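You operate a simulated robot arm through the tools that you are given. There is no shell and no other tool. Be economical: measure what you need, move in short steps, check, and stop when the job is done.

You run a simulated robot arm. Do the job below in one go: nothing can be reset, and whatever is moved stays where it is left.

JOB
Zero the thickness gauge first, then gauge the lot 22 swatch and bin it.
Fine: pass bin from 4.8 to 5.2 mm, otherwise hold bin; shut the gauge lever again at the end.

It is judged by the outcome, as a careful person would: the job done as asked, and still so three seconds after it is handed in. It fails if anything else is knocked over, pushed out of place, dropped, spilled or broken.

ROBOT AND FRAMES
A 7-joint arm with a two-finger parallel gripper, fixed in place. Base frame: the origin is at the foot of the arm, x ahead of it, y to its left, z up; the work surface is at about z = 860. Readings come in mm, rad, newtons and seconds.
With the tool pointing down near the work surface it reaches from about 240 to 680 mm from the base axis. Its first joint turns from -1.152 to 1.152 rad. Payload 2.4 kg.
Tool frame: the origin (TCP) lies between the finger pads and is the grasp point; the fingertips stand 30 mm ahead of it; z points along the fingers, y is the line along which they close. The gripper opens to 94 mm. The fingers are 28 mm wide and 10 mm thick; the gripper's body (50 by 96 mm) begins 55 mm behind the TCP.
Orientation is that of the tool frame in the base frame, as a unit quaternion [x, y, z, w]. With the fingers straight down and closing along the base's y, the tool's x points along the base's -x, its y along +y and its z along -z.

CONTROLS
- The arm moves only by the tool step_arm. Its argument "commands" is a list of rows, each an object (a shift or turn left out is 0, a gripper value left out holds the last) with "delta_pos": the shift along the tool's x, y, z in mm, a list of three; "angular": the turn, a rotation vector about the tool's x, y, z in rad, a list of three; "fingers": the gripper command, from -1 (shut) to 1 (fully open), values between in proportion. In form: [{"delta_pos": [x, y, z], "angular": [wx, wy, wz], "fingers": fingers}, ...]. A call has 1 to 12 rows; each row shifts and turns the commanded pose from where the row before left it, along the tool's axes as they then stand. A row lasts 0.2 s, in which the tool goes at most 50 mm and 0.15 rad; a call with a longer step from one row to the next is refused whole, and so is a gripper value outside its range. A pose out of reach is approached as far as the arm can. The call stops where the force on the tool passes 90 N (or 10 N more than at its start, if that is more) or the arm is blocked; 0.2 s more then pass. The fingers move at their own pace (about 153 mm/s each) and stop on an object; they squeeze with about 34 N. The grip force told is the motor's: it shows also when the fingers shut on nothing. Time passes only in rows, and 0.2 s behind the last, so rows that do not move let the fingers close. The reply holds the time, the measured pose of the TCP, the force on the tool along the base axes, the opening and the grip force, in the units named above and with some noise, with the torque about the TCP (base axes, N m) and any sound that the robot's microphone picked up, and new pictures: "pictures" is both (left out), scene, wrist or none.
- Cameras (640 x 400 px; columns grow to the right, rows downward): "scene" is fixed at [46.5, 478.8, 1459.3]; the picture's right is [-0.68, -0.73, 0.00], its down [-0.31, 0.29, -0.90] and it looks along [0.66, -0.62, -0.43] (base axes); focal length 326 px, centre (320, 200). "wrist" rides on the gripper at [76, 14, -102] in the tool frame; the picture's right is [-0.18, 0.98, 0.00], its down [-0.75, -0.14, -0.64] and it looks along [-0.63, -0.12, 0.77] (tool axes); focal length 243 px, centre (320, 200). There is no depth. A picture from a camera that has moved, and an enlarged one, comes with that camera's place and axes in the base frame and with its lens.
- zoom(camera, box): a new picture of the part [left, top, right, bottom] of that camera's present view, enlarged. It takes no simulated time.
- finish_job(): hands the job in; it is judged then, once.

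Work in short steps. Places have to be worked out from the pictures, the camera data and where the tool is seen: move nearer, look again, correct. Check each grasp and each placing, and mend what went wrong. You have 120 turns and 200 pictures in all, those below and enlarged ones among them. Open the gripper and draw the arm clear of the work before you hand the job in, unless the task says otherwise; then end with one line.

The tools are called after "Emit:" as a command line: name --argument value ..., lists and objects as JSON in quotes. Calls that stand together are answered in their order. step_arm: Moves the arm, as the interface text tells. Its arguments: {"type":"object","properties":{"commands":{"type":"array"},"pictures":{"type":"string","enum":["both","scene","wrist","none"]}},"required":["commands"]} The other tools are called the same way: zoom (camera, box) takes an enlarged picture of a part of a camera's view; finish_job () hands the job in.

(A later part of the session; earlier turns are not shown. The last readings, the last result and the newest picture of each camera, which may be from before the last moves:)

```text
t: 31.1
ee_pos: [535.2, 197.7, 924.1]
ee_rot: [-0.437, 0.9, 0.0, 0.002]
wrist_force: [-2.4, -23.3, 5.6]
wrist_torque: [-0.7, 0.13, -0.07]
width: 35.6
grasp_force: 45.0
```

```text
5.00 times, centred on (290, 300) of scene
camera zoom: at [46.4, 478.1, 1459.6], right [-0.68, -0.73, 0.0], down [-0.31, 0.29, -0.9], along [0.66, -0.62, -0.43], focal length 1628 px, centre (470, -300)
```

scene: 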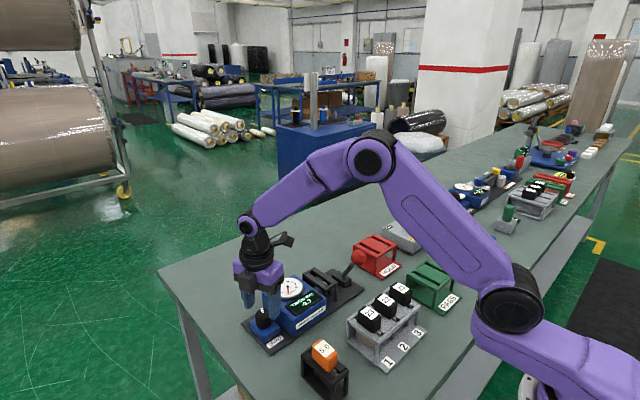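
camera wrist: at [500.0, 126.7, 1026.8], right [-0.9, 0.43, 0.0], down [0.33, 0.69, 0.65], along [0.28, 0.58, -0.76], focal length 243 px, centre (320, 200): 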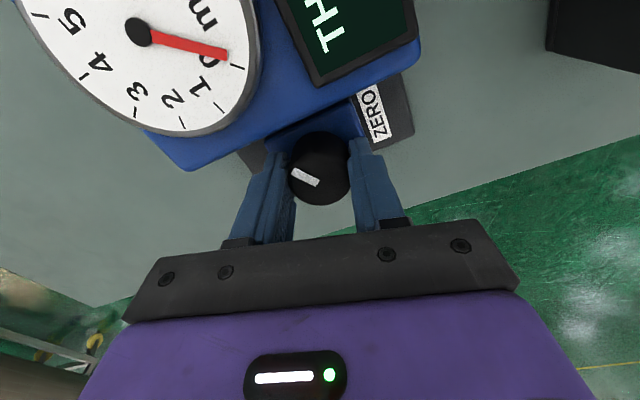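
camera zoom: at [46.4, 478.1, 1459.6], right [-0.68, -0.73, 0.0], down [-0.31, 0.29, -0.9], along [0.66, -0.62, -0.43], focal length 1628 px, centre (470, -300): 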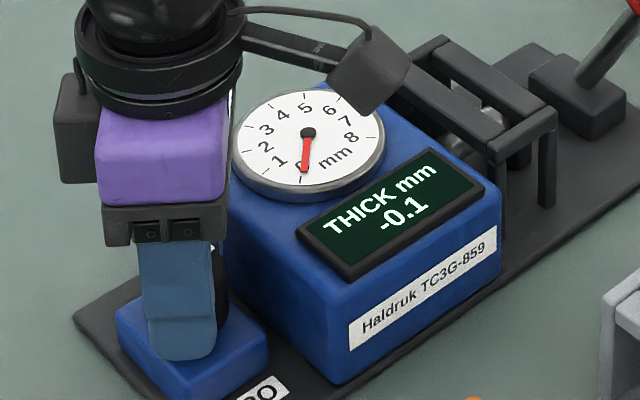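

−0.1. Before I near the tight angle, I release, lift, turn back and regrasp for the last 0.1.

Emit:
step_arm --commands '[{"delta_pos": [1, 0, 0], "fingers": -0.13}, {"delta_pos": [0, 0, -10]}, {"delta_pos": [0, 0, -20]}, {"delta_pos": [0, 0, -5], "fingers": 0.2}, {"angular": [0, 0, -0.14]}, {"angular": [0, 0, -0.14]}, {"angular": [0, 0, -0.14]}, {"angular": [0, 0, -0.14]}, {"angular": [0, 0, -0.14]}, {"angular": [0, 0, -0.14]}, {"angular": [0, 0, -0.06]}]' --pictures "wrist"

Emit:
zoom --camera "scene" --box '[230, 260, 350, 340]'

```text
t: 33.5
ee_pos: [534.9, 198.7, 959.1]
ee_rot: [0.787, -0.617, 0.0, -0.003]
wrist_force: [-0.3, 0.2, -0.4]
wrist_torque: [-0.02, 0.01, -0.02]
width: 56.3
grasp_force: 0.1
camera wrist: at [537.7, 121.6, 1062.4], right [-1.0, -0.06, -0.01], down [-0.05, 0.76, 0.65], along [-0.03, 0.65, -0.76], focal length 243 px, centre (320, 200)
```

wrist: 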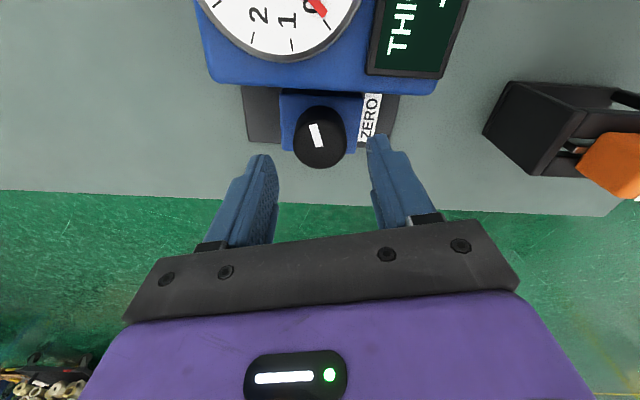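

```text
5.00 times, centred on (290, 300) of scene
camera zoom: at [46.5, 478.8, 1459.3], right [-0.68, -0.73, 0.0], down [-0.31, 0.29, -0.9], along [0.66, -0.62, -0.43], focal length 1628 px, centre (470, -300)
```

zoom: 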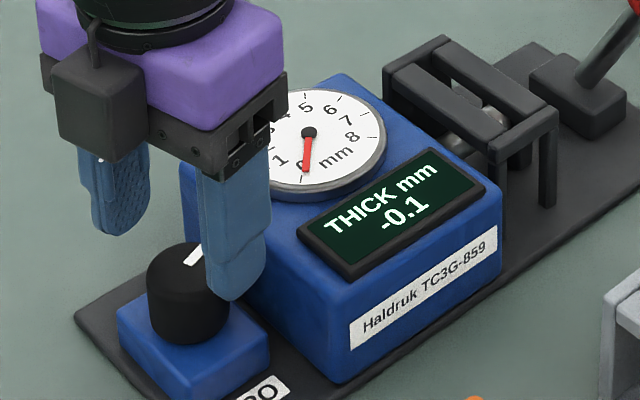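

Holding at −0.1. Descend, grip and turn +0.2.

Emit:
step_arm --commands '[{"delta_pos": [0, 0, 18]}, {"delta_pos": [0, 0, 17]}, {"fingers": -1}, {"delta_pos": [0, 0, 0]}, {"angular": [0, 0, 0.1]}, {"angular": [0, 0, 0.1]}, {"angular": [0, 0, 0]}]' --pictures "none"

Emit:
zoom --camera "scene" --box '[230, 260, 350, 340]'

```text
t: 35.1
ee_pos: [534.7, 201.7, 925.0]
ee_rot: [0.72, -0.694, 0.0, -0.004]
wrist_force: [3.8, 4.0, -2.0]
wrist_torque: [-0.17, 0.25, 0.05]
width: 35.7
grasp_force: 44.8
```

```text
5.00 times, centred on (290, 300) of scene
camera zoom: at [46.7, 478.9, 1459.3], right [-0.68, -0.73, 0.0], down [-0.31, 0.29, -0.9], along [0.66, -0.62, -0.43], focal length 1628 px, centre (470, -300)
```

zoom: 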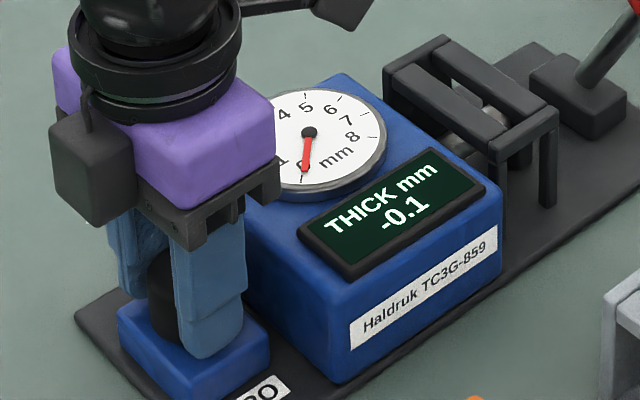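

Still −0.1; turn another 0.15.

Emit:
step_arm --commands '[{"angular": [0, 0, 0.08]}, {"angular": [0, 0, 0.07]}, {"angular": [0, 0, 0]}]' --pictures "none"

Emit:
zoom --camera "scene" --box '[230, 260, 350, 340]'

```text
t: 36.0
ee_pos: [535.6, 200.4, 924.5]
ee_rot: [-0.666, 0.746, 0.0, 0.005]
wrist_force: [14.9, 10.6, -13.6]
wrist_torque: [-0.05, 0.36, 0.06]
width: 35.7
grasp_force: 45.8
```

```text
5.00 times, centred on (290, 300) of scene
camera zoom: at [47.2, 479.2, 1459.2], right [-0.68, -0.73, 0.0], down [-0.31, 0.29, -0.9], along [0.66, -0.62, -0.43], focal length 1628 px, centre (470, -300)
```

zoom: 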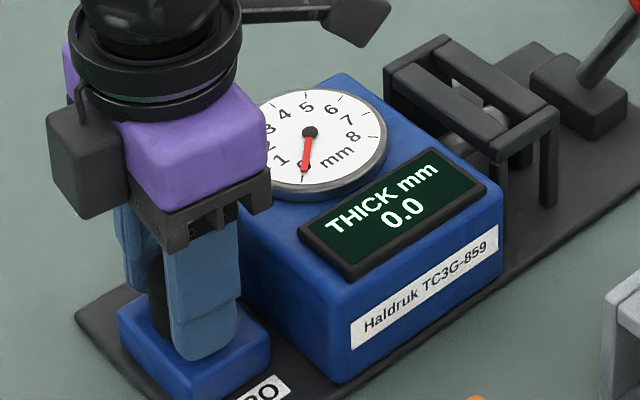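

0.0 reached, only just past the threshold. I add 0.12 rad to sit mid-band, then release and lift.

Emit:
step_arm --commands '[{"angular": [0, 0, 0.06]}, {"angular": [0, 0, 0.06]}, {"angular": [0, 0, 0]}, {"fingers": -0.1}, {"delta_pos": [0, 0, -10]}, {"delta_pos": [0, 0, -30]}, {"delta_pos": [0, 0, -40], "fingers": 0.28}, {"delta_pos": [0, 0, -40]}]' --pictures "none"

Emit:
zoom --camera "scene" --box '[230, 260, 350, 340]'

```text
t: 37.8
ee_pos: [535.4, 194.4, 1050.7]
ee_rot: [-0.622, 0.783, 0.0, 0.004]
wrist_force: [-0.8, 0.0, -0.5]
wrist_torque: [-0.01, 0.0, 0.01]
width: 60.1
grasp_force: 0.1
```

```text
5.00 times, centred on (290, 300) of scene
camera zoom: at [46.5, 478.8, 1459.3], right [-0.68, -0.73, 0.0], down [-0.31, 0.29, -0.9], along [0.66, -0.62, -0.43], focal length 1628 px, centre (470, -300)
```

zoom: 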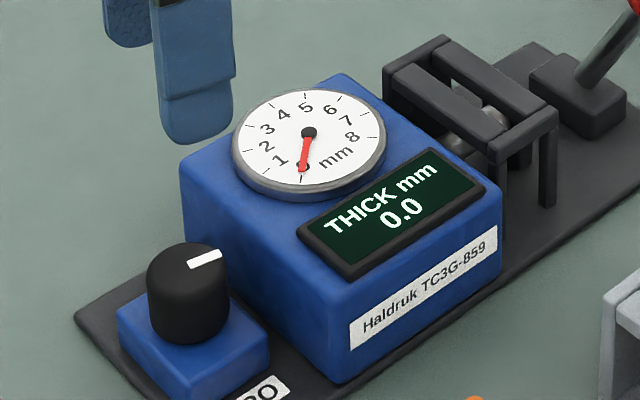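

Zeroed and stable. Rotate back to the default orientation, then go over the lever ball.

Emit:
step_arm --commands '[{"angular": [0, 0, 0.1342]}, {"angular": [0, 0, 0.1342]}, {"angular": [0, 0, 0.1342]}, {"angular": [0, 0, 0.1342]}, {"angular": [0, 0, 0.1342]}, {"angular": [0, 0, 0.1342]}, {"angular": [0, 0, 0.1342]}, {"angular": [0, 0, 0.1342]}, {"angular": [0, 0, 0.1342]}, {"angular": [0, 0, 0.1342]}]' --pictures "none"

Emit:
step_arm --commands '[{"delta_pos": [9, -42, 0]}, {"delta_pos": [9, -42, 0]}, {"delta_pos": [9, -42, 0]}, {"delta_pos": [9, -42, 0]}, {"delta_pos": [9, -42, 0]}, {"delta_pos": [9, -42, 0]}]' --pictures "wrist"

```text
t: 40.0
ee_pos: [535.0, 200.1, 1045.0]
ee_rot: [0.002, 1.0, 0.003, 0.004]
wrist_force: [0.2, -0.2, -0.4]
wrist_torque: [0.01, 0.01, 0.03]
width: 60.2
grasp_force: 0.1
```

```text
t: 41.4
ee_pos: [478.9, -51.5, 1042.6]
ee_rot: [0.001, 1.0, 0.002, 0.003]
wrist_force: [-0.1, 0.3, 1.0]
wrist_torque: [0.04, 0.01, -0.03]
width: 60.2
grasp_force: 0.0
camera wrist: at [400.3, -37.0, 1145.4], right [0.19, 0.98, 0.01], down [0.75, -0.15, 0.64], along [0.63, -0.12, -0.76], focal length 243 px, centre (320, 200)
```

wrist: 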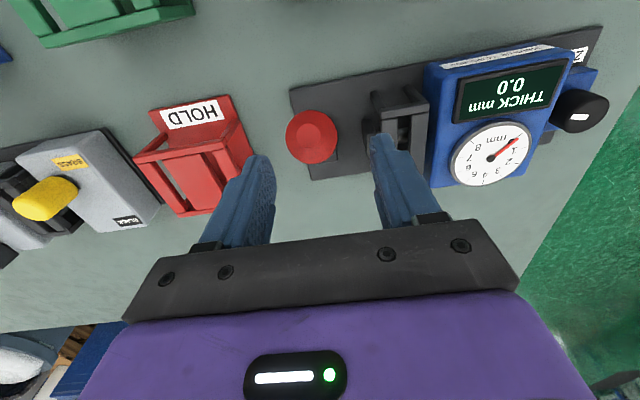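

Descend over the ball, grip, and swing the lever to upright (OPEN).

Emit:
step_arm --commands '[{"delta_pos": [0, -5.5, 20]}, {"delta_pos": [0, 0, 20]}, {"delta_pos": [0, 0, 14]}, {"fingers": -1}, {"delta_pos": [0, 0, 0]}, {"delta_pos": [-8, 0, -4]}, {"delta_pos": [-8, 0, -3]}, {"delta_pos": [-10, 0, -3]}, {"delta_pos": [-10, 0, -2]}, {"delta_pos": [-10, 0, -1]}, {"delta_pos": [-10, 0, 0]}]' --pictures "none"

Emit:
step_arm --commands '[{"delta_pos": [-10, 0, 1]}, {"delta_pos": [-10, 0, 2]}, {"delta_pos": [-10, 0, 3]}, {"delta_pos": [-9, 0, 3]}, {"delta_pos": [-8, 0, 4]}]'

```text
t: 43.8
ee_pos: [534.6, -57.3, 1002.2]
ee_rot: [0.0, 1.0, 0.004, 0.0]
wrist_force: [-12.5, 11.4, 6.3]
wrist_torque: [0.2, 1.4, 0.05]
width: 37.1
grasp_force: 44.6
```

```text
t: 45.0
ee_pos: [583.9, -57.8, 990.4]
ee_rot: [0.001, 1.0, 0.003, 0.003]
wrist_force: [-8.3, 9.0, 11.5]
wrist_torque: [0.19, 1.27, 0.05]
width: 37.0
grasp_force: 45.3
camera wrist: at [505.6, -43.2, 1092.6], right [0.19, 0.98, 0.01], down [0.75, -0.15, 0.64], along [0.63, -0.12, -0.76], focal length 243 px, centre (320, 200)
```

scene: 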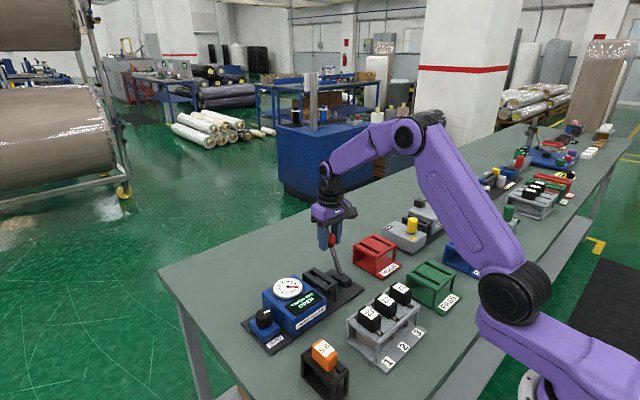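
wrist: 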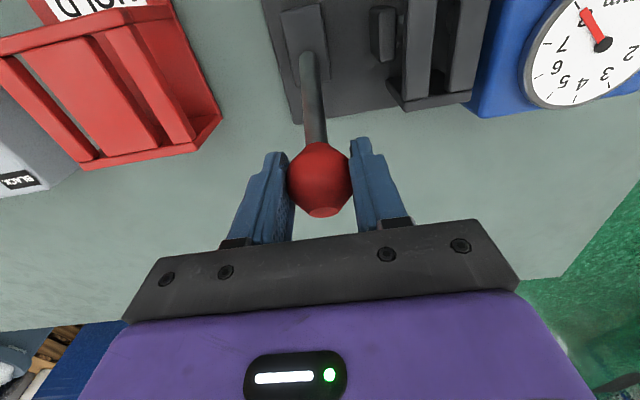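

Emit:
step_arm --commands '[{"delta_pos": [-8, 0, 5]}, {"delta_pos": [0, 0, 0]}]' --pictures "none"

Emit:
zoom --camera "scene" --box '[270, 220, 450, 340]'

```text
t: 45.5
ee_pos: [589.8, -57.3, 986.8]
ee_rot: [0.0, 1.0, 0.003, -0.001]
wrist_force: [-31.0, 15.1, 37.4]
wrist_torque: [0.23, 0.25, 0.03]
width: 37.2
grasp_force: 45.7
```

```text
3.33 times, centred on (360, 280) of scene
camera zoom: at [44.9, 479.3, 1459.2], right [-0.68, -0.73, 0.0], down [-0.31, 0.29, -0.9], along [0.66, -0.62, -0.43], focal length 1086 px, centre (187, -67)
```

zoom: 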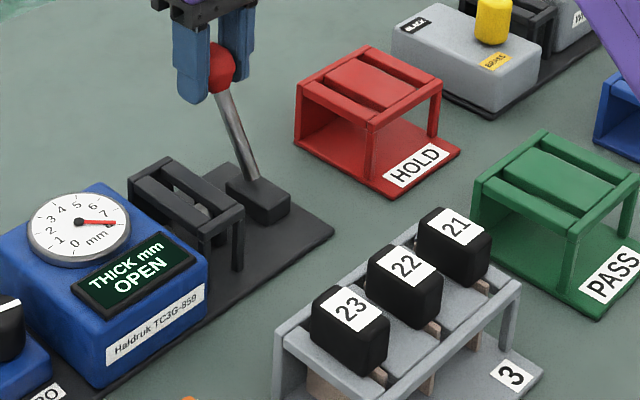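

OPEN and against its stop. Release, lift, and move to look at the swatch rack.

Emit:
step_arm --commands '[{"fingers": 0.28}, {"delta_pos": [0, 0, -40]}, {"delta_pos": [0, 0, -35]}, {"delta_pos": [45, 13, 0]}, {"delta_pos": [45, 13, 0]}, {"delta_pos": [45, 13, 0]}, {"delta_pos": [45, 13, 0]}, {"delta_pos": [45, 15, 0]}]'

```text
t: 47.4
ee_pos: [366.0, 9.9, 1059.2]
ee_rot: [0.001, 1.0, 0.003, 0.003]
wrist_force: [-0.4, -0.2, -0.2]
wrist_torque: [-0.03, -0.01, 0.02]
width: 60.1
grasp_force: 0.1
camera wrist: at [288.1, 24.5, 1161.2], right [0.19, 0.98, 0.01], down [0.75, -0.15, 0.65], along [0.63, -0.12, -0.76], focal length 243 px, centre (320, 200)
```

scene: 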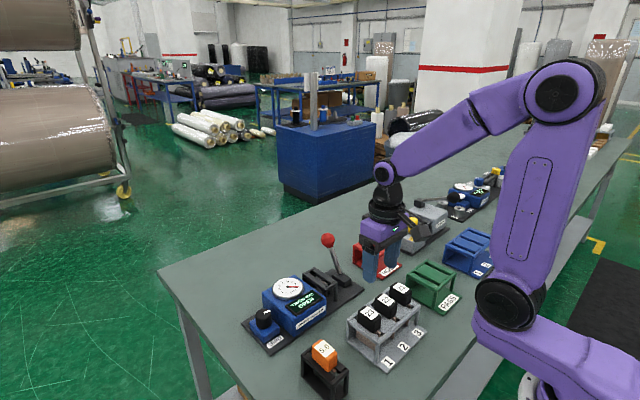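
wrist: 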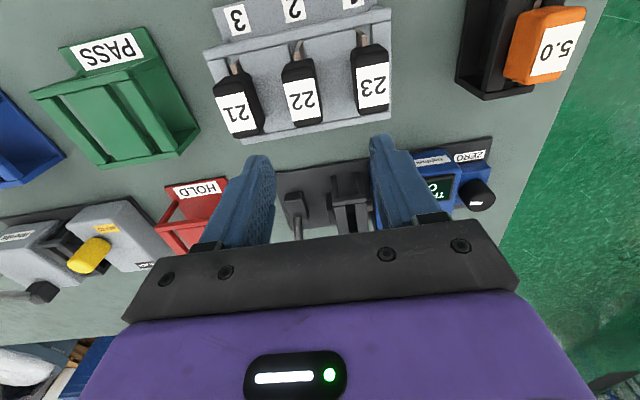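

Block 22 label centre ≈ (351, −2, 948), spacing to neighbours ~57 mm. I narrow the opening to 46 mm and go above at z≈1000 to check.

Emit:
step_arm --commands '[{"delta_pos": [15, -12, 20], "fingers": -0.02}, {"delta_pos": [0, 0, 37]}]'

```text
t: 48.0
ee_pos: [353.0, -2.6, 1001.2]
ee_rot: [0.001, 1.0, 0.003, 0.003]
wrist_force: [0.5, -0.3, -1.1]
wrist_torque: [0.03, 0.01, -0.02]
width: 46.1
grasp_force: 0.1
camera wrist: at [274.8, 12.2, 1103.6], right [0.19, 0.98, 0.01], down [0.75, -0.15, 0.65], along [0.63, -0.12, -0.76], focal length 243 px, centre (320, 200)
```

scene: 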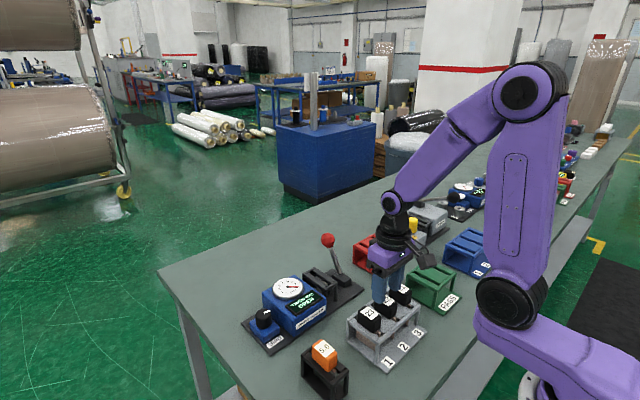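
wrist: 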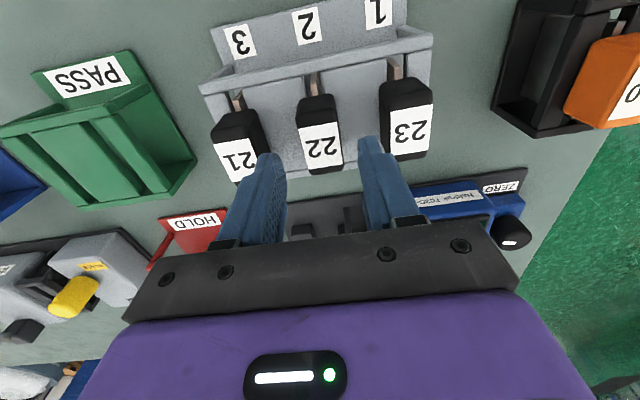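

Aligned. Shift +3 mm x, descend to TCP z≈948 and close.

Emit:
step_arm --commands '[{"delta_pos": [-3, 0, 25]}, {"delta_pos": [0, 0, 20]}, {"delta_pos": [0, 0, 7]}, {"fingers": -1}, {"delta_pos": [0, 0, 0]}]'

```text
t: 48.7
ee_pos: [355.4, -1.8, 957.0]
ee_rot: [0.001, 1.0, 0.002, 0.002]
wrist_force: [-10.1, -0.5, 34.4]
wrist_torque: [-0.92, 0.73, -0.12]
width: 45.8
grasp_force: 0.0
stopped in row 3: the force on the tool passed its limit at 137 N (the readings are from after the stop); the commanded pose is now the measured one
camera wrist: at [276.9, 13.1, 1059.6], right [0.19, 0.98, 0.01], down [0.75, -0.15, 0.64], along [0.63, -0.12, -0.76], focal length 243 px, centre (320, 200)
```

scene: 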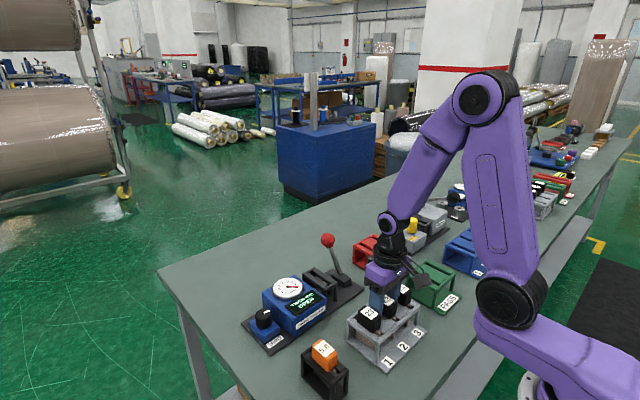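
wrist: 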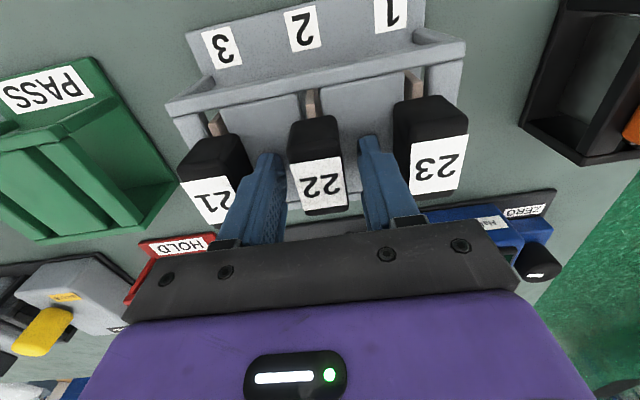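

Fingertips touched the rack rails at z≈926. Raise 3 mm and close on the block.

Emit:
step_arm --commands '[{"delta_pos": [0, 0, -3]}, {"fingers": -1}, {"delta_pos": [0, 0, 0]}]' --pictures "wrist"

```text
t: 49.5
ee_pos: [355.4, -0.2, 958.0]
ee_rot: [0.0, 1.0, 0.002, 0.004]
wrist_force: [0.4, 0.0, 0.5]
wrist_torque: [0.0, 0.0, 0.0]
width: 29.5
grasp_force: 34.1
camera wrist: at [277.3, 14.0, 1061.8], right [0.19, 0.98, 0.01], down [0.75, -0.15, 0.65], along [0.64, -0.12, -0.76], focal length 243 px, centre (320, 200)
```

wrist: 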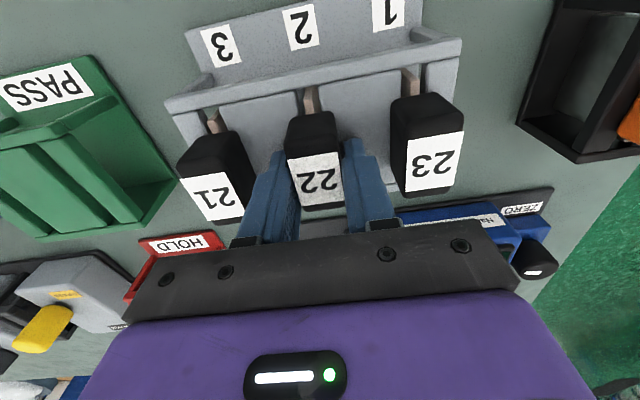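

Block held (29.5 mm). Lift straight up 110 mm.

Emit:
step_arm --commands '[{"delta_pos": [0, 0, -20]}, {"delta_pos": [0, 0, -30]}, {"delta_pos": [0, 0, -30]}, {"delta_pos": [0, 0, -30]}]'

Emit:
zoom --camera "scene" --box '[300, 200, 460, 380]'

```text
t: 50.5
ee_pos: [355.0, -1.1, 1068.2]
ee_rot: [0.001, 1.0, 0.003, 0.004]
wrist_force: [0.3, -0.1, -0.2]
wrist_torque: [-0.04, 0.01, 0.03]
width: 29.4
grasp_force: 33.7
camera wrist: at [277.5, 12.6, 1170.8], right [0.19, 0.98, 0.01], down [0.75, -0.15, 0.65], along [0.64, -0.12, -0.76], focal length 243 px, centre (320, 200)
```

scene: 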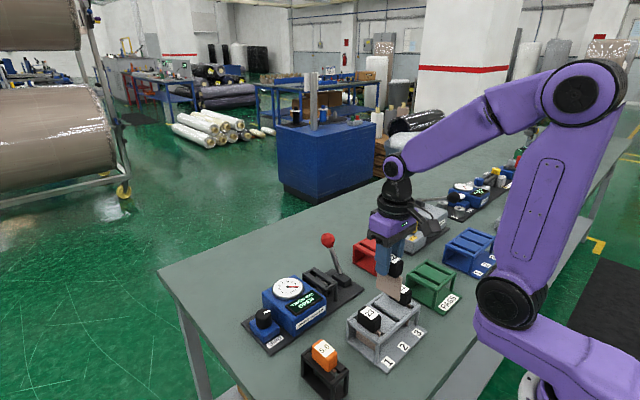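
wrist: 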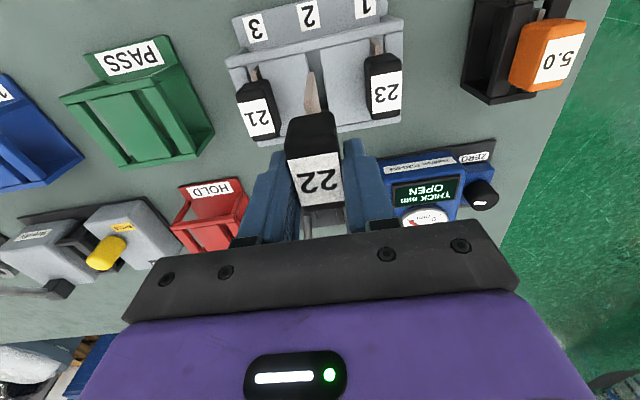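

```text
2.22 times, centred on (380, 290) of scene
camera zoom: at [46.5, 478.8, 1459.3], right [-0.68, -0.73, 0.0], down [-0.31, 0.29, -0.9], along [0.66, -0.62, -0.43], focal length 724 px, centre (187, 0)
```

zoom: 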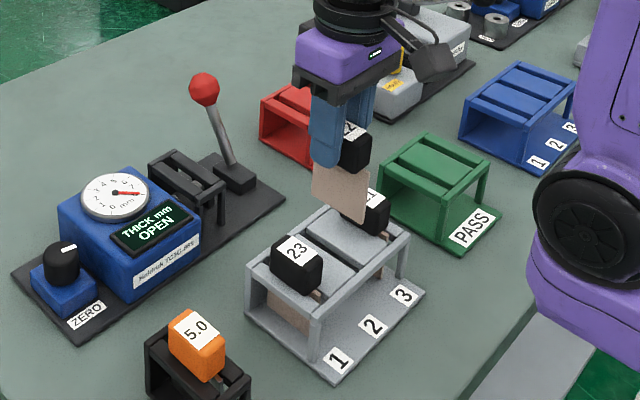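

Swatch lifted cleanly. Gauge slot estimated at y≈26, x 499–567. I carry it to in front of the slot and look.

Emit:
step_arm --commands '[{"delta_pos": [-40, 7, -4]}, {"delta_pos": [-40, 7, -4]}, {"delta_pos": [-40, 7, -4]}, {"delta_pos": [-10, 6, 0]}, {"delta_pos": [0, 0, 0]}]'

Emit:
zoom --camera "wrist" --box '[220, 60, 420, 220]'

Emit:
zoom --camera "scene" --box '[260, 200, 420, 310]'

```text
t: 51.7
ee_pos: [486.3, 24.0, 1080.9]
ee_rot: [0.002, 1.0, 0.002, 0.003]
wrist_force: [0.1, 0.0, 0.2]
wrist_torque: [-0.01, -0.01, 0.01]
width: 29.4
grasp_force: 34.0
camera wrist: at [408.7, 38.2, 1183.3], right [0.19, 0.98, 0.01], down [0.75, -0.15, 0.65], along [0.64, -0.12, -0.76], focal length 243 px, centre (320, 200)
```

scene: 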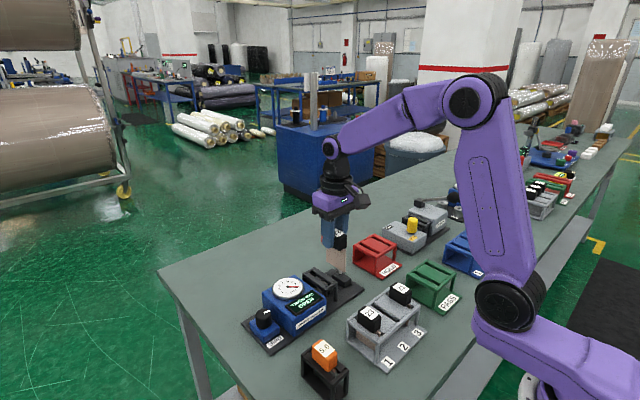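
wrist: 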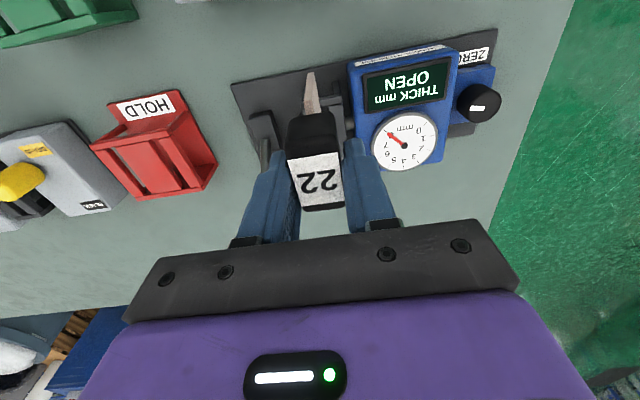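

```text
2.50 times, centred on (320, 140) of wrist
camera zoom: at [408.7, 38.2, 1183.3], right [0.19, 0.98, 0.01], down [0.75, -0.15, 0.65], along [0.64, -0.12, -0.76], focal length 606 px, centre (320, 350)
```

zoom: 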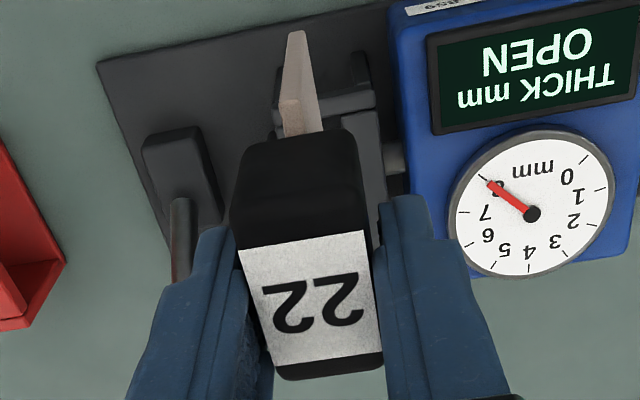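

```text
3.64 times, centred on (340, 255) of scene
camera zoom: at [46.5, 478.8, 1459.3], right [-0.68, -0.73, 0.0], down [-0.31, 0.29, -0.9], along [0.66, -0.62, -0.43], focal length 1184 px, centre (247, 0)
```

zoom: 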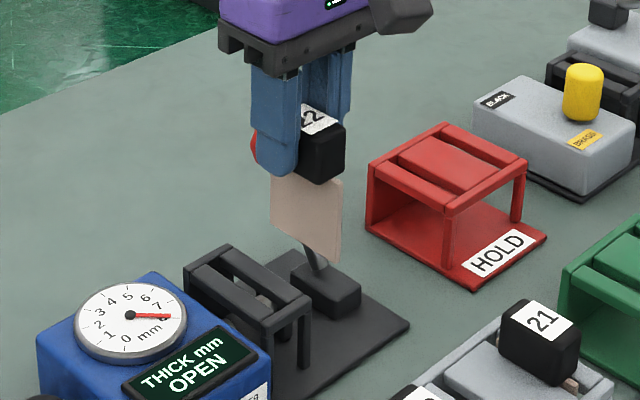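

Slot centre by two views ≈ (533, 25), rail top ≈ 923. The plate seems to extend ~40 mm before and ~20–25 mm behind the TCP, so I aim TCP x≈541, lower until the plate is just above the rails, and look.

Emit:
step_arm --commands '[{"delta_pos": [-28, 0, 0]}, {"delta_pos": [-27, 1, 20]}, {"delta_pos": [0, 0, 25]}, {"delta_pos": [0, 0, 0]}]' --pictures "wrist"

Emit:
zoom --camera "scene" --box '[270, 210, 390, 310]'

Emit:
zoom --camera "wrist" --box '[230, 40, 410, 180]'

```text
t: 52.7
ee_pos: [538.6, 24.2, 1034.9]
ee_rot: [0.002, 1.0, 0.003, 0.004]
wrist_force: [-0.4, 0.1, -0.4]
wrist_torque: [-0.02, -0.01, -0.01]
width: 29.6
grasp_force: 33.9
camera wrist: at [460.8, 39.0, 1137.5], right [0.19, 0.98, 0.01], down [0.75, -0.15, 0.65], along [0.64, -0.12, -0.76], focal length 243 px, centre (320, 200)
```

wrist: 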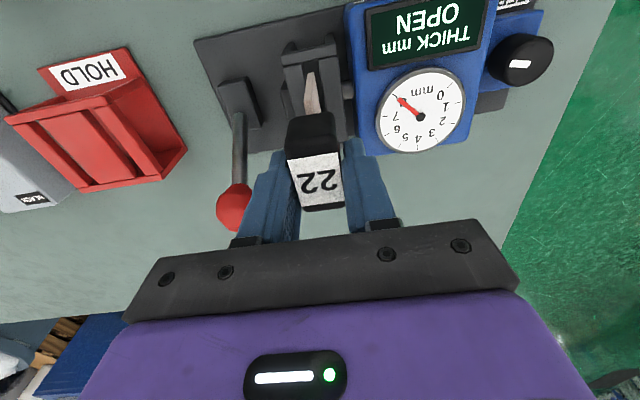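

```text
4.00 times, centred on (330, 260) of scene
camera zoom: at [46.5, 478.8, 1459.3], right [-0.68, -0.73, 0.0], down [-0.31, 0.29, -0.9], along [0.66, -0.62, -0.43], focal length 1303 px, centre (280, -40)
```

zoom: 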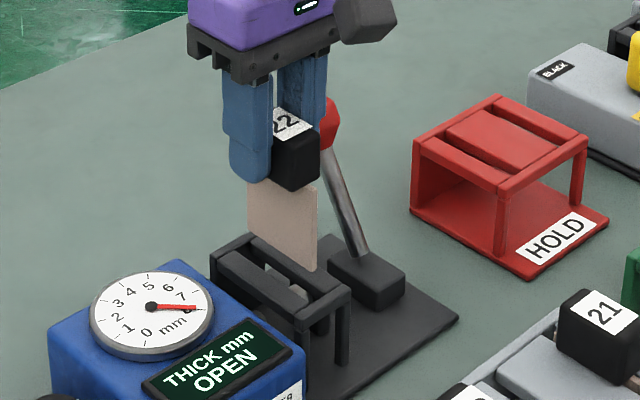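

```text
2.86 times, centred on (320, 110) of wrist
camera zoom: at [460.8, 39.0, 1137.5], right [0.19, 0.98, 0.01], down [0.75, -0.15, 0.65], along [0.64, -0.12, -0.76], focal length 693 px, centre (320, 457)
```

zoom: 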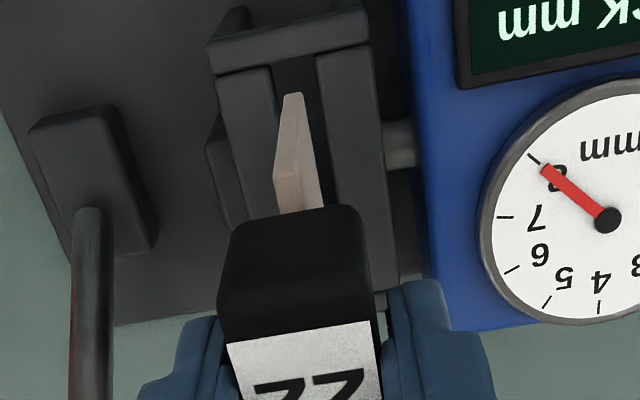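

Plate hangs at y≈24.7 and x≈503–560; slot inner ≈ 501–568 at y≈25.8. Shift +4.5 x, +1 y and lower into the slot to TCP z≈985.

Emit:
step_arm --commands '[{"delta_pos": [-4.5, 1, 5]}, {"delta_pos": [0, 0, 15]}, {"delta_pos": [0, 0, 15]}, {"delta_pos": [0, 0, 15]}]' --pictures "none"

Emit:
zoom --camera "scene" --box '[270, 210, 390, 310]'

Emit:
zoom --camera "wrist" --box '[230, 40, 410, 180]'

```text
t: 53.7
ee_pos: [545.5, 27.4, 988.1]
ee_rot: [0.001, 1.0, 0.003, 0.003]
wrist_force: [0.1, -0.3, -0.7]
wrist_torque: [-0.03, 0.0, 0.0]
width: 29.6
grasp_force: 33.8
```

```text
4.00 times, centred on (330, 260) of scene
camera zoom: at [46.5, 478.8, 1459.3], right [-0.68, -0.73, 0.0], down [-0.31, 0.29, -0.9], along [0.66, -0.62, -0.43], focal length 1303 px, centre (280, -40)
```

zoom: 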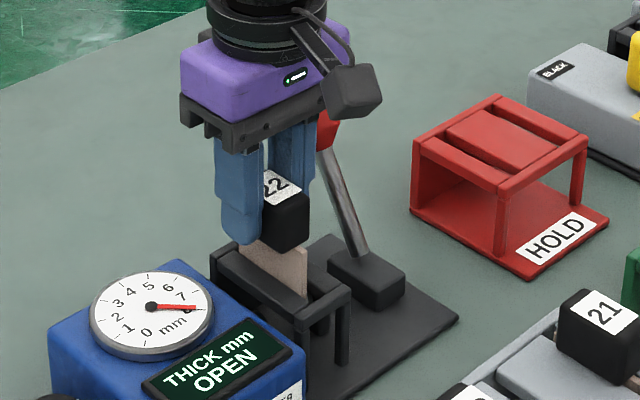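

```text
2.86 times, centred on (320, 110) of wrist
camera zoom: at [466.4, 41.7, 1090.1], right [0.19, 0.98, 0.01], down [0.75, -0.15, 0.65], along [0.64, -0.12, -0.76], focal length 693 px, centre (320, 457)
```

zoom: 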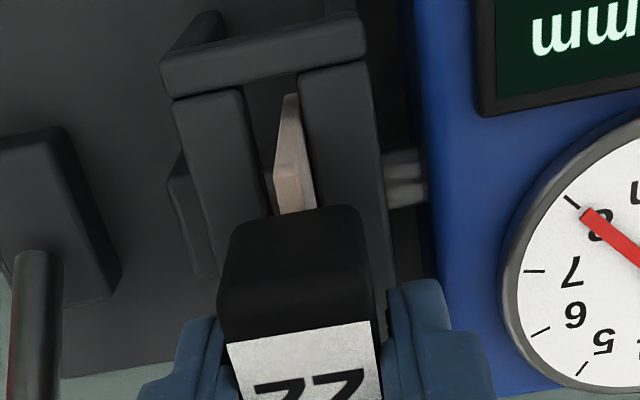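

Plate is in the slot but a bit toward the +y rail. Shift −1.5 mm y and lower to seat.

Emit:
step_arm --commands '[{"delta_pos": [0, -1.5, 8]}, {"delta_pos": [0, 0, 10]}, {"delta_pos": [0, 0, 8]}, {"delta_pos": [0, 0, 4]}]' --pictures "none"

Emit:
zoom --camera "scene" --box '[270, 210, 390, 310]'

Emit:
zoom --camera "wrist" --box '[230, 40, 410, 180]'

```text
t: 54.7
ee_pos: [542.5, 26.3, 958.6]
ee_rot: [0.001, 1.0, 0.003, 0.004]
wrist_force: [-4.8, 0.7, 14.0]
wrist_torque: [-0.08, 0.02, -0.01]
width: 29.5
grasp_force: 34.1
```

```text
4.00 times, centred on (330, 260) of scene
camera zoom: at [46.1, 478.8, 1459.4], right [-0.68, -0.73, 0.0], down [-0.31, 0.29, -0.9], along [0.66, -0.62, -0.43], focal length 1303 px, centre (280, -40)
```

zoom: 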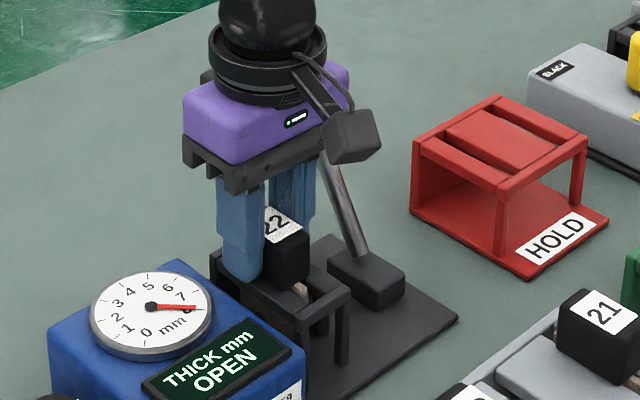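

```text
2.86 times, centred on (320, 110) of wrist
camera zoom: at [466.4, 40.8, 1061.3], right [0.19, 0.98, 0.01], down [0.75, -0.15, 0.65], along [0.64, -0.12, -0.76], focal length 693 px, centre (320, 457)
```

zoom: 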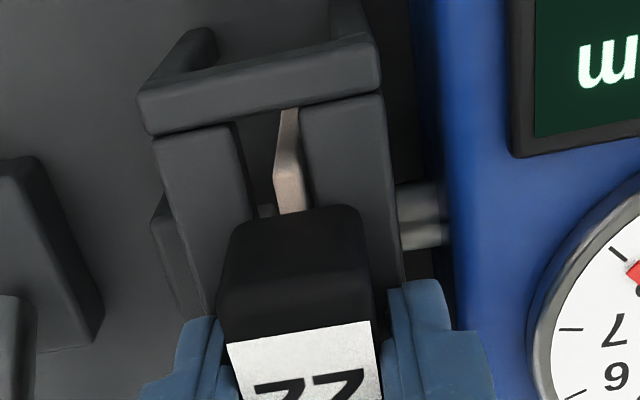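

Seated (14 N on the rails). The gauge body is close on the +y side, so I open only to 36 mm and lift.

Emit:
step_arm --commands '[{"fingers": -0.23}, {"delta_pos": [0, 0, 0]}, {"delta_pos": [0, 0, -15]}, {"delta_pos": [0, 0, -30]}, {"delta_pos": [0, 0, -30]}, {"delta_pos": [0, 0, -15], "fingers": 0.28}]' --pictures "wrist"

Emit:
zoom --camera "scene" --box '[270, 210, 390, 310]'

```text
t: 56.1
ee_pos: [545.2, 25.7, 1048.6]
ee_rot: [0.0, 1.0, 0.001, 0.003]
wrist_force: [0.2, -0.1, 0.1]
wrist_torque: [0.01, 0.01, 0.03]
width: 60.0
grasp_force: 0.1
camera wrist: at [467.1, 40.2, 1151.7], right [0.19, 0.98, 0.01], down [0.75, -0.15, 0.65], along [0.64, -0.12, -0.76], focal length 243 px, centre (320, 200)
```

wrist: 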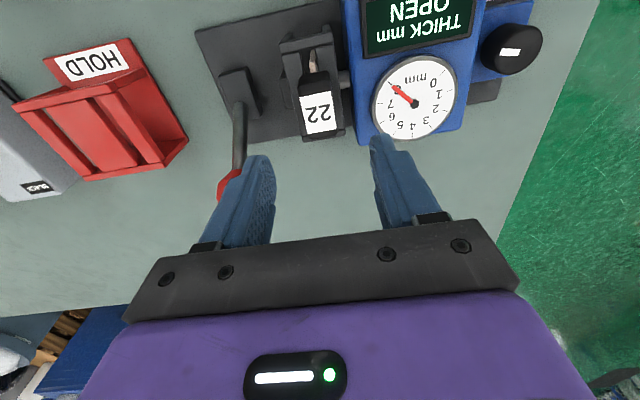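

```text
4.00 times, centred on (330, 260) of scene
camera zoom: at [46.5, 478.8, 1459.3], right [-0.68, -0.73, 0.0], down [-0.31, 0.29, -0.9], along [0.66, -0.62, -0.43], focal length 1303 px, centre (280, -40)
```

zoom: 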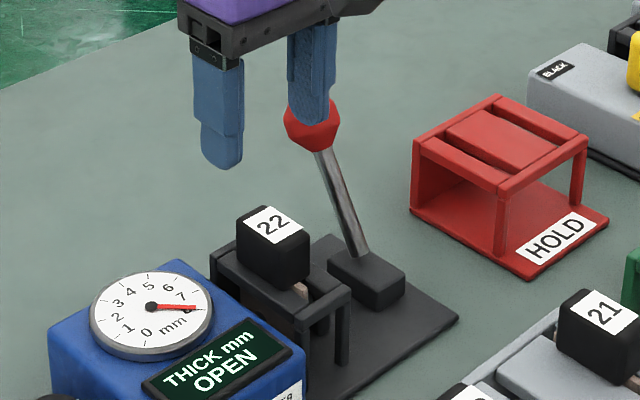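

Swatch seated in gauge. Now go to the lever ball (588, −57, ~976) and grip it.

Emit:
step_arm --commands '[{"delta_pos": [-22, -41, 0]}, {"delta_pos": [-21, -42, 0]}, {"delta_pos": [0, 0, 25]}, {"delta_pos": [0, 0, 25]}, {"delta_pos": [0, 0, 10]}, {"fingers": -1}, {"delta_pos": [0, 0, 0]}]' --pictures "wrist"

```text
t: 57.7
ee_pos: [588.1, -56.5, 987.0]
ee_rot: [0.002, 1.0, 0.001, 0.003]
wrist_force: [1.2, -13.7, -1.5]
wrist_torque: [-0.21, -0.13, -0.03]
width: 37.2
grasp_force: 44.8
camera wrist: at [510.6, -42.5, 1090.2], right [0.19, 0.98, 0.0], down [0.75, -0.15, 0.65], along [0.64, -0.12, -0.76], focal length 243 px, centre (320, 200)
```

wrist: 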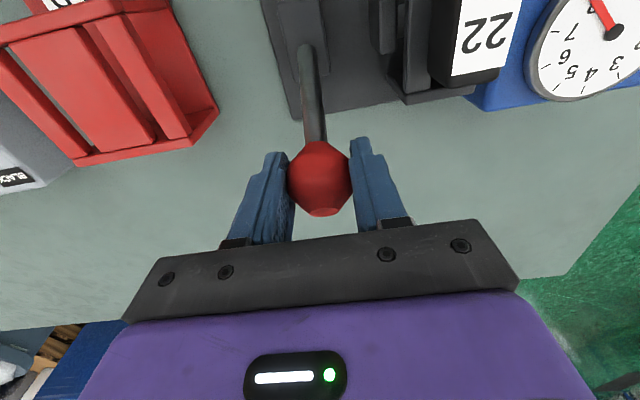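

Swing the lever back along its arc to shut.

Emit:
step_arm --commands '[{"delta_pos": [8, 0, -4]}, {"delta_pos": [9, 0, -4]}, {"delta_pos": [10, 0, -3]}, {"delta_pos": [10, 0, -3]}, {"delta_pos": [10, 0, -2]}, {"delta_pos": [8, 0, -1]}]' --pictures "none"

Emit:
step_arm --commands '[{"delta_pos": [10, 0, 1]}, {"delta_pos": [10, 0, 2]}, {"delta_pos": [10, 0, 3]}, {"delta_pos": [10, 0, 4]}, {"delta_pos": [8, 0, 4]}, {"delta_pos": [8, 0, 4]}]' --pictures "wrist"

Emit:
zoom --camera "scene" --box '[240, 220, 400, 330]'

```text
t: 59.1
ee_pos: [533.8, -57.0, 1003.7]
ee_rot: [0.002, 1.0, 0.003, 0.004]
wrist_force: [11.1, -17.3, -22.2]
wrist_torque: [-0.24, -1.34, -0.01]
width: 37.4
grasp_force: 45.4
```

```text
t: 60.5
ee_pos: [478.4, -56.4, 987.4]
ee_rot: [0.002, 1.0, 0.003, 0.007]
wrist_force: [4.2, -15.8, 36.6]
wrist_torque: [-0.21, 0.43, -0.12]
width: 37.0
grasp_force: 44.8
camera wrist: at [400.4, -42.8, 1089.4], right [0.19, 0.98, 0.01], down [0.74, -0.15, 0.65], along [0.64, -0.12, -0.76], focal length 243 px, centre (320, 200)
```

wrist: 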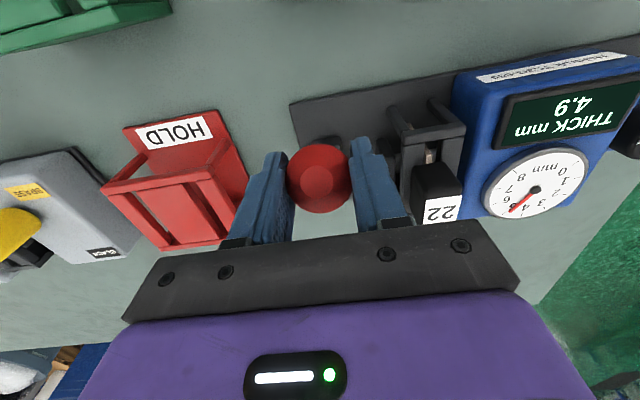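

```text
3.64 times, centred on (320, 275) of scene
camera zoom: at [46.1, 478.4, 1459.5], right [-0.68, -0.73, 0.0], down [-0.31, 0.29, -0.9], along [0.66, -0.62, -0.43], focal length 1184 px, centre (320, -73)
```

zoom: 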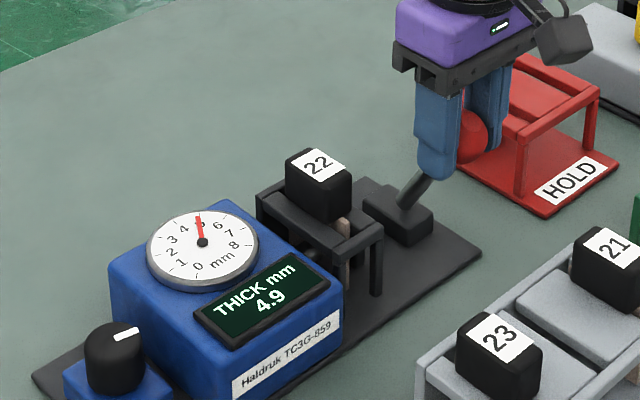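

Reads 4.9 mm → PASS. Now open the lever again (along the arc to its stop) and release.

Emit:
step_arm --commands '[{"delta_pos": [-8, 0, -4]}, {"delta_pos": [-8, 0, -4]}, {"delta_pos": [-10, 0, -4]}, {"delta_pos": [-10, 0, -3]}, {"delta_pos": [-10, 0, -1]}, {"delta_pos": [-10, 0, 0]}, {"delta_pos": [-10, 0, 1]}, {"delta_pos": [-10, 0, 2]}, {"delta_pos": [-10, 0, 3]}, {"delta_pos": [-10, 0, 3]}, {"delta_pos": [-9, 0, 4]}, {"delta_pos": [-5, 0, 3]}]' --pictures "wrist"

Emit:
zoom --camera "scene" --box '[240, 220, 400, 330]'

```text
t: 63.1
ee_pos: [586.7, -56.5, 987.1]
ee_rot: [0.001, 1.0, 0.002, 0.004]
wrist_force: [-6.2, -0.8, 12.1]
wrist_torque: [0.11, 1.19, 0.04]
width: 37.1
grasp_force: 45.5
camera wrist: at [509.0, -43.1, 1090.1], right [0.19, 0.98, 0.01], down [0.75, -0.15, 0.65], along [0.64, -0.12, -0.76], focal length 243 px, centre (320, 200)
```

wrist: 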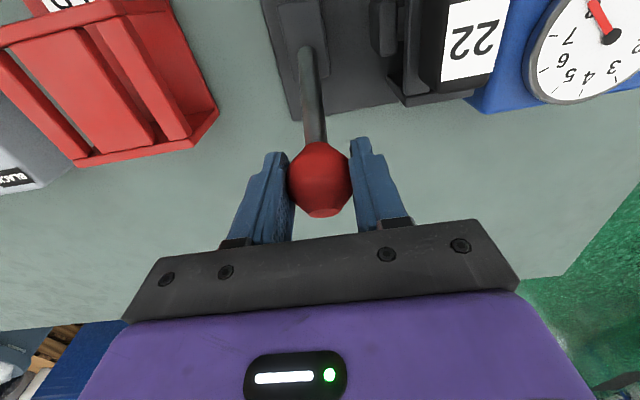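

```text
3.64 times, centred on (320, 275) of scene
camera zoom: at [46.2, 478.8, 1459.4], right [-0.68, -0.73, 0.0], down [-0.31, 0.29, -0.9], along [0.66, -0.62, -0.43], focal length 1184 px, centre (320, -73)
```

zoom: 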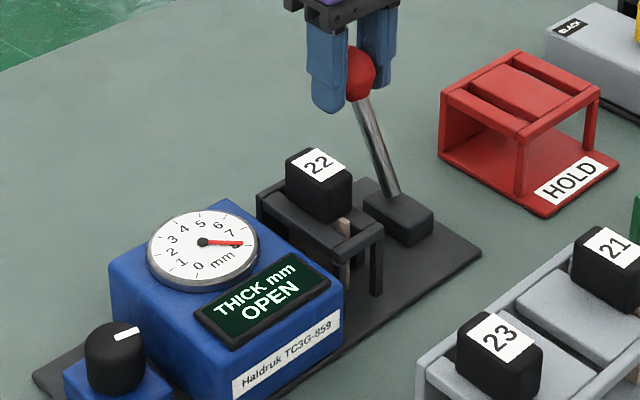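

OPEN. Release, lift, move above block 22 and look.

Emit:
step_arm --commands '[{"fingers": 0.28}, {"delta_pos": [0, 0, -30]}, {"delta_pos": [0, 0, -30]}, {"delta_pos": [35, 42, 0]}, {"delta_pos": [34, 42, 0], "fingers": -0.15}, {"delta_pos": [0, 0, 0]}]' --pictures "wrist"

Emit:
zoom --camera "wrist" --box '[230, 40, 410, 180]'

```text
refused: row 4 steps farther than a row can; nothing moved
```

```text
2.86 times, centred on (320, 110) of wrist
camera zoom: at [509.0, -43.1, 1090.1], right [0.19, 0.98, 0.01], down [0.75, -0.15, 0.65], along [0.64, -0.12, -0.76], focal length 693 px, centre (320, 457)
```

zoom: 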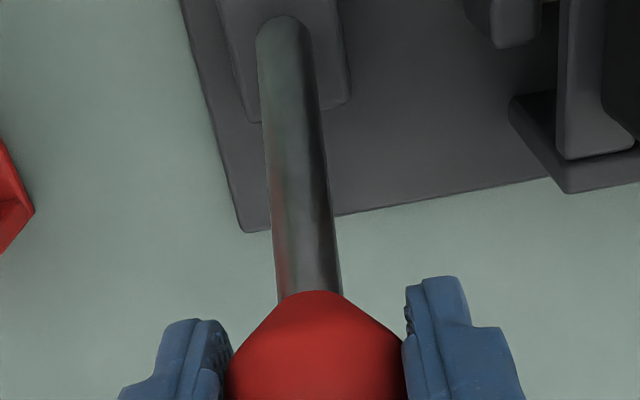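

One row was too long; I split it.

Emit:
step_arm --commands '[{"fingers": 0.28}, {"delta_pos": [0, 0, -30]}, {"delta_pos": [0, 0, -30]}, {"delta_pos": [23, 28, 0]}, {"delta_pos": [23, 28, 0]}, {"delta_pos": [15, 28, 0], "fingers": -0.15}, {"delta_pos": [0, 0, 0]}]' --pictures "none"

Emit:
zoom --camera "wrist" --box '[230, 40, 410, 180]'

```text
t: 64.7
ee_pos: [523.9, 26.7, 1045.7]
ee_rot: [0.001, 1.0, 0.003, 0.004]
wrist_force: [-1.0, 0.2, 0.4]
wrist_torque: [0.0, -0.03, 0.01]
width: 40.2
grasp_force: 0.1
```

```text
2.86 times, centred on (320, 110) of wrist
camera zoom: at [446.1, 41.3, 1148.4], right [0.19, 0.98, 0.01], down [0.75, -0.15, 0.65], along [0.64, -0.12, -0.76], focal length 693 px, centre (320, 457)
```

zoom: 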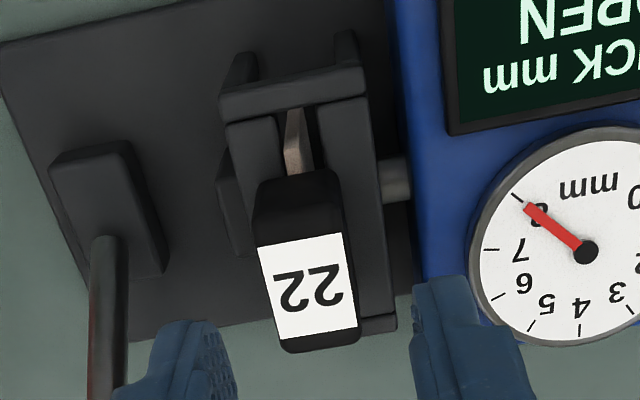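

Block 22 now at about (543, 21). Move over it, descend to z≈960, and close.

Emit:
step_arm --commands '[{"delta_pos": [-20, -5, 10]}, {"delta_pos": [0, 0, 25]}, {"delta_pos": [0, 0, 25]}]' --pictures "wrist"

```text
t: 65.5
ee_pos: [546.3, 21.4, 983.5]
ee_rot: [0.001, 1.0, 0.002, 0.004]
wrist_force: [-0.2, -0.3, 0.0]
wrist_torque: [-0.01, -0.01, 0.01]
width: 39.8
grasp_force: 0.1
camera wrist: at [468.1, 36.2, 1086.5], right [0.19, 0.98, 0.01], down [0.75, -0.15, 0.65], along [0.64, -0.12, -0.76], focal length 243 px, centre (320, 200)
```

wrist: 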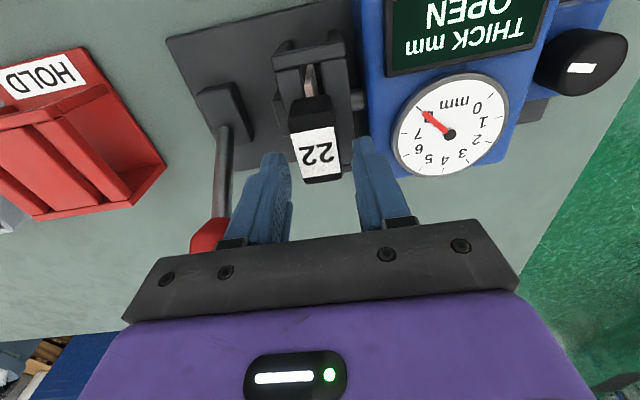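

Emit:
step_arm --commands '[{"delta_pos": [2.5, 0, 12]}, {"delta_pos": [0, 0, 11]}, {"fingers": -1}, {"delta_pos": [0, 0, 0]}, {"delta_pos": [0, 0, 0]}]' --pictures "wrist"

```text
t: 66.7
ee_pos: [542.9, 21.6, 962.3]
ee_rot: [0.002, 1.0, 0.003, 0.004]
wrist_force: [-1.0, 0.6, 10.0]
wrist_torque: [0.03, 0.05, 0.01]
width: 29.1
grasp_force: 33.4
camera wrist: at [465.8, 35.8, 1065.5], right [0.19, 0.98, 0.01], down [0.75, -0.15, 0.65], along [0.64, -0.12, -0.76], focal length 243 px, centre (320, 200)
```

wrist: 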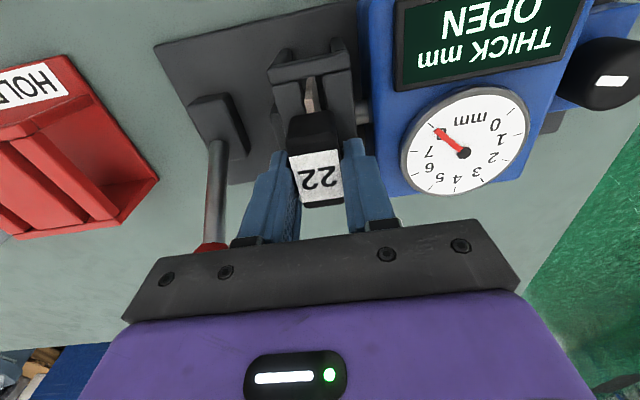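

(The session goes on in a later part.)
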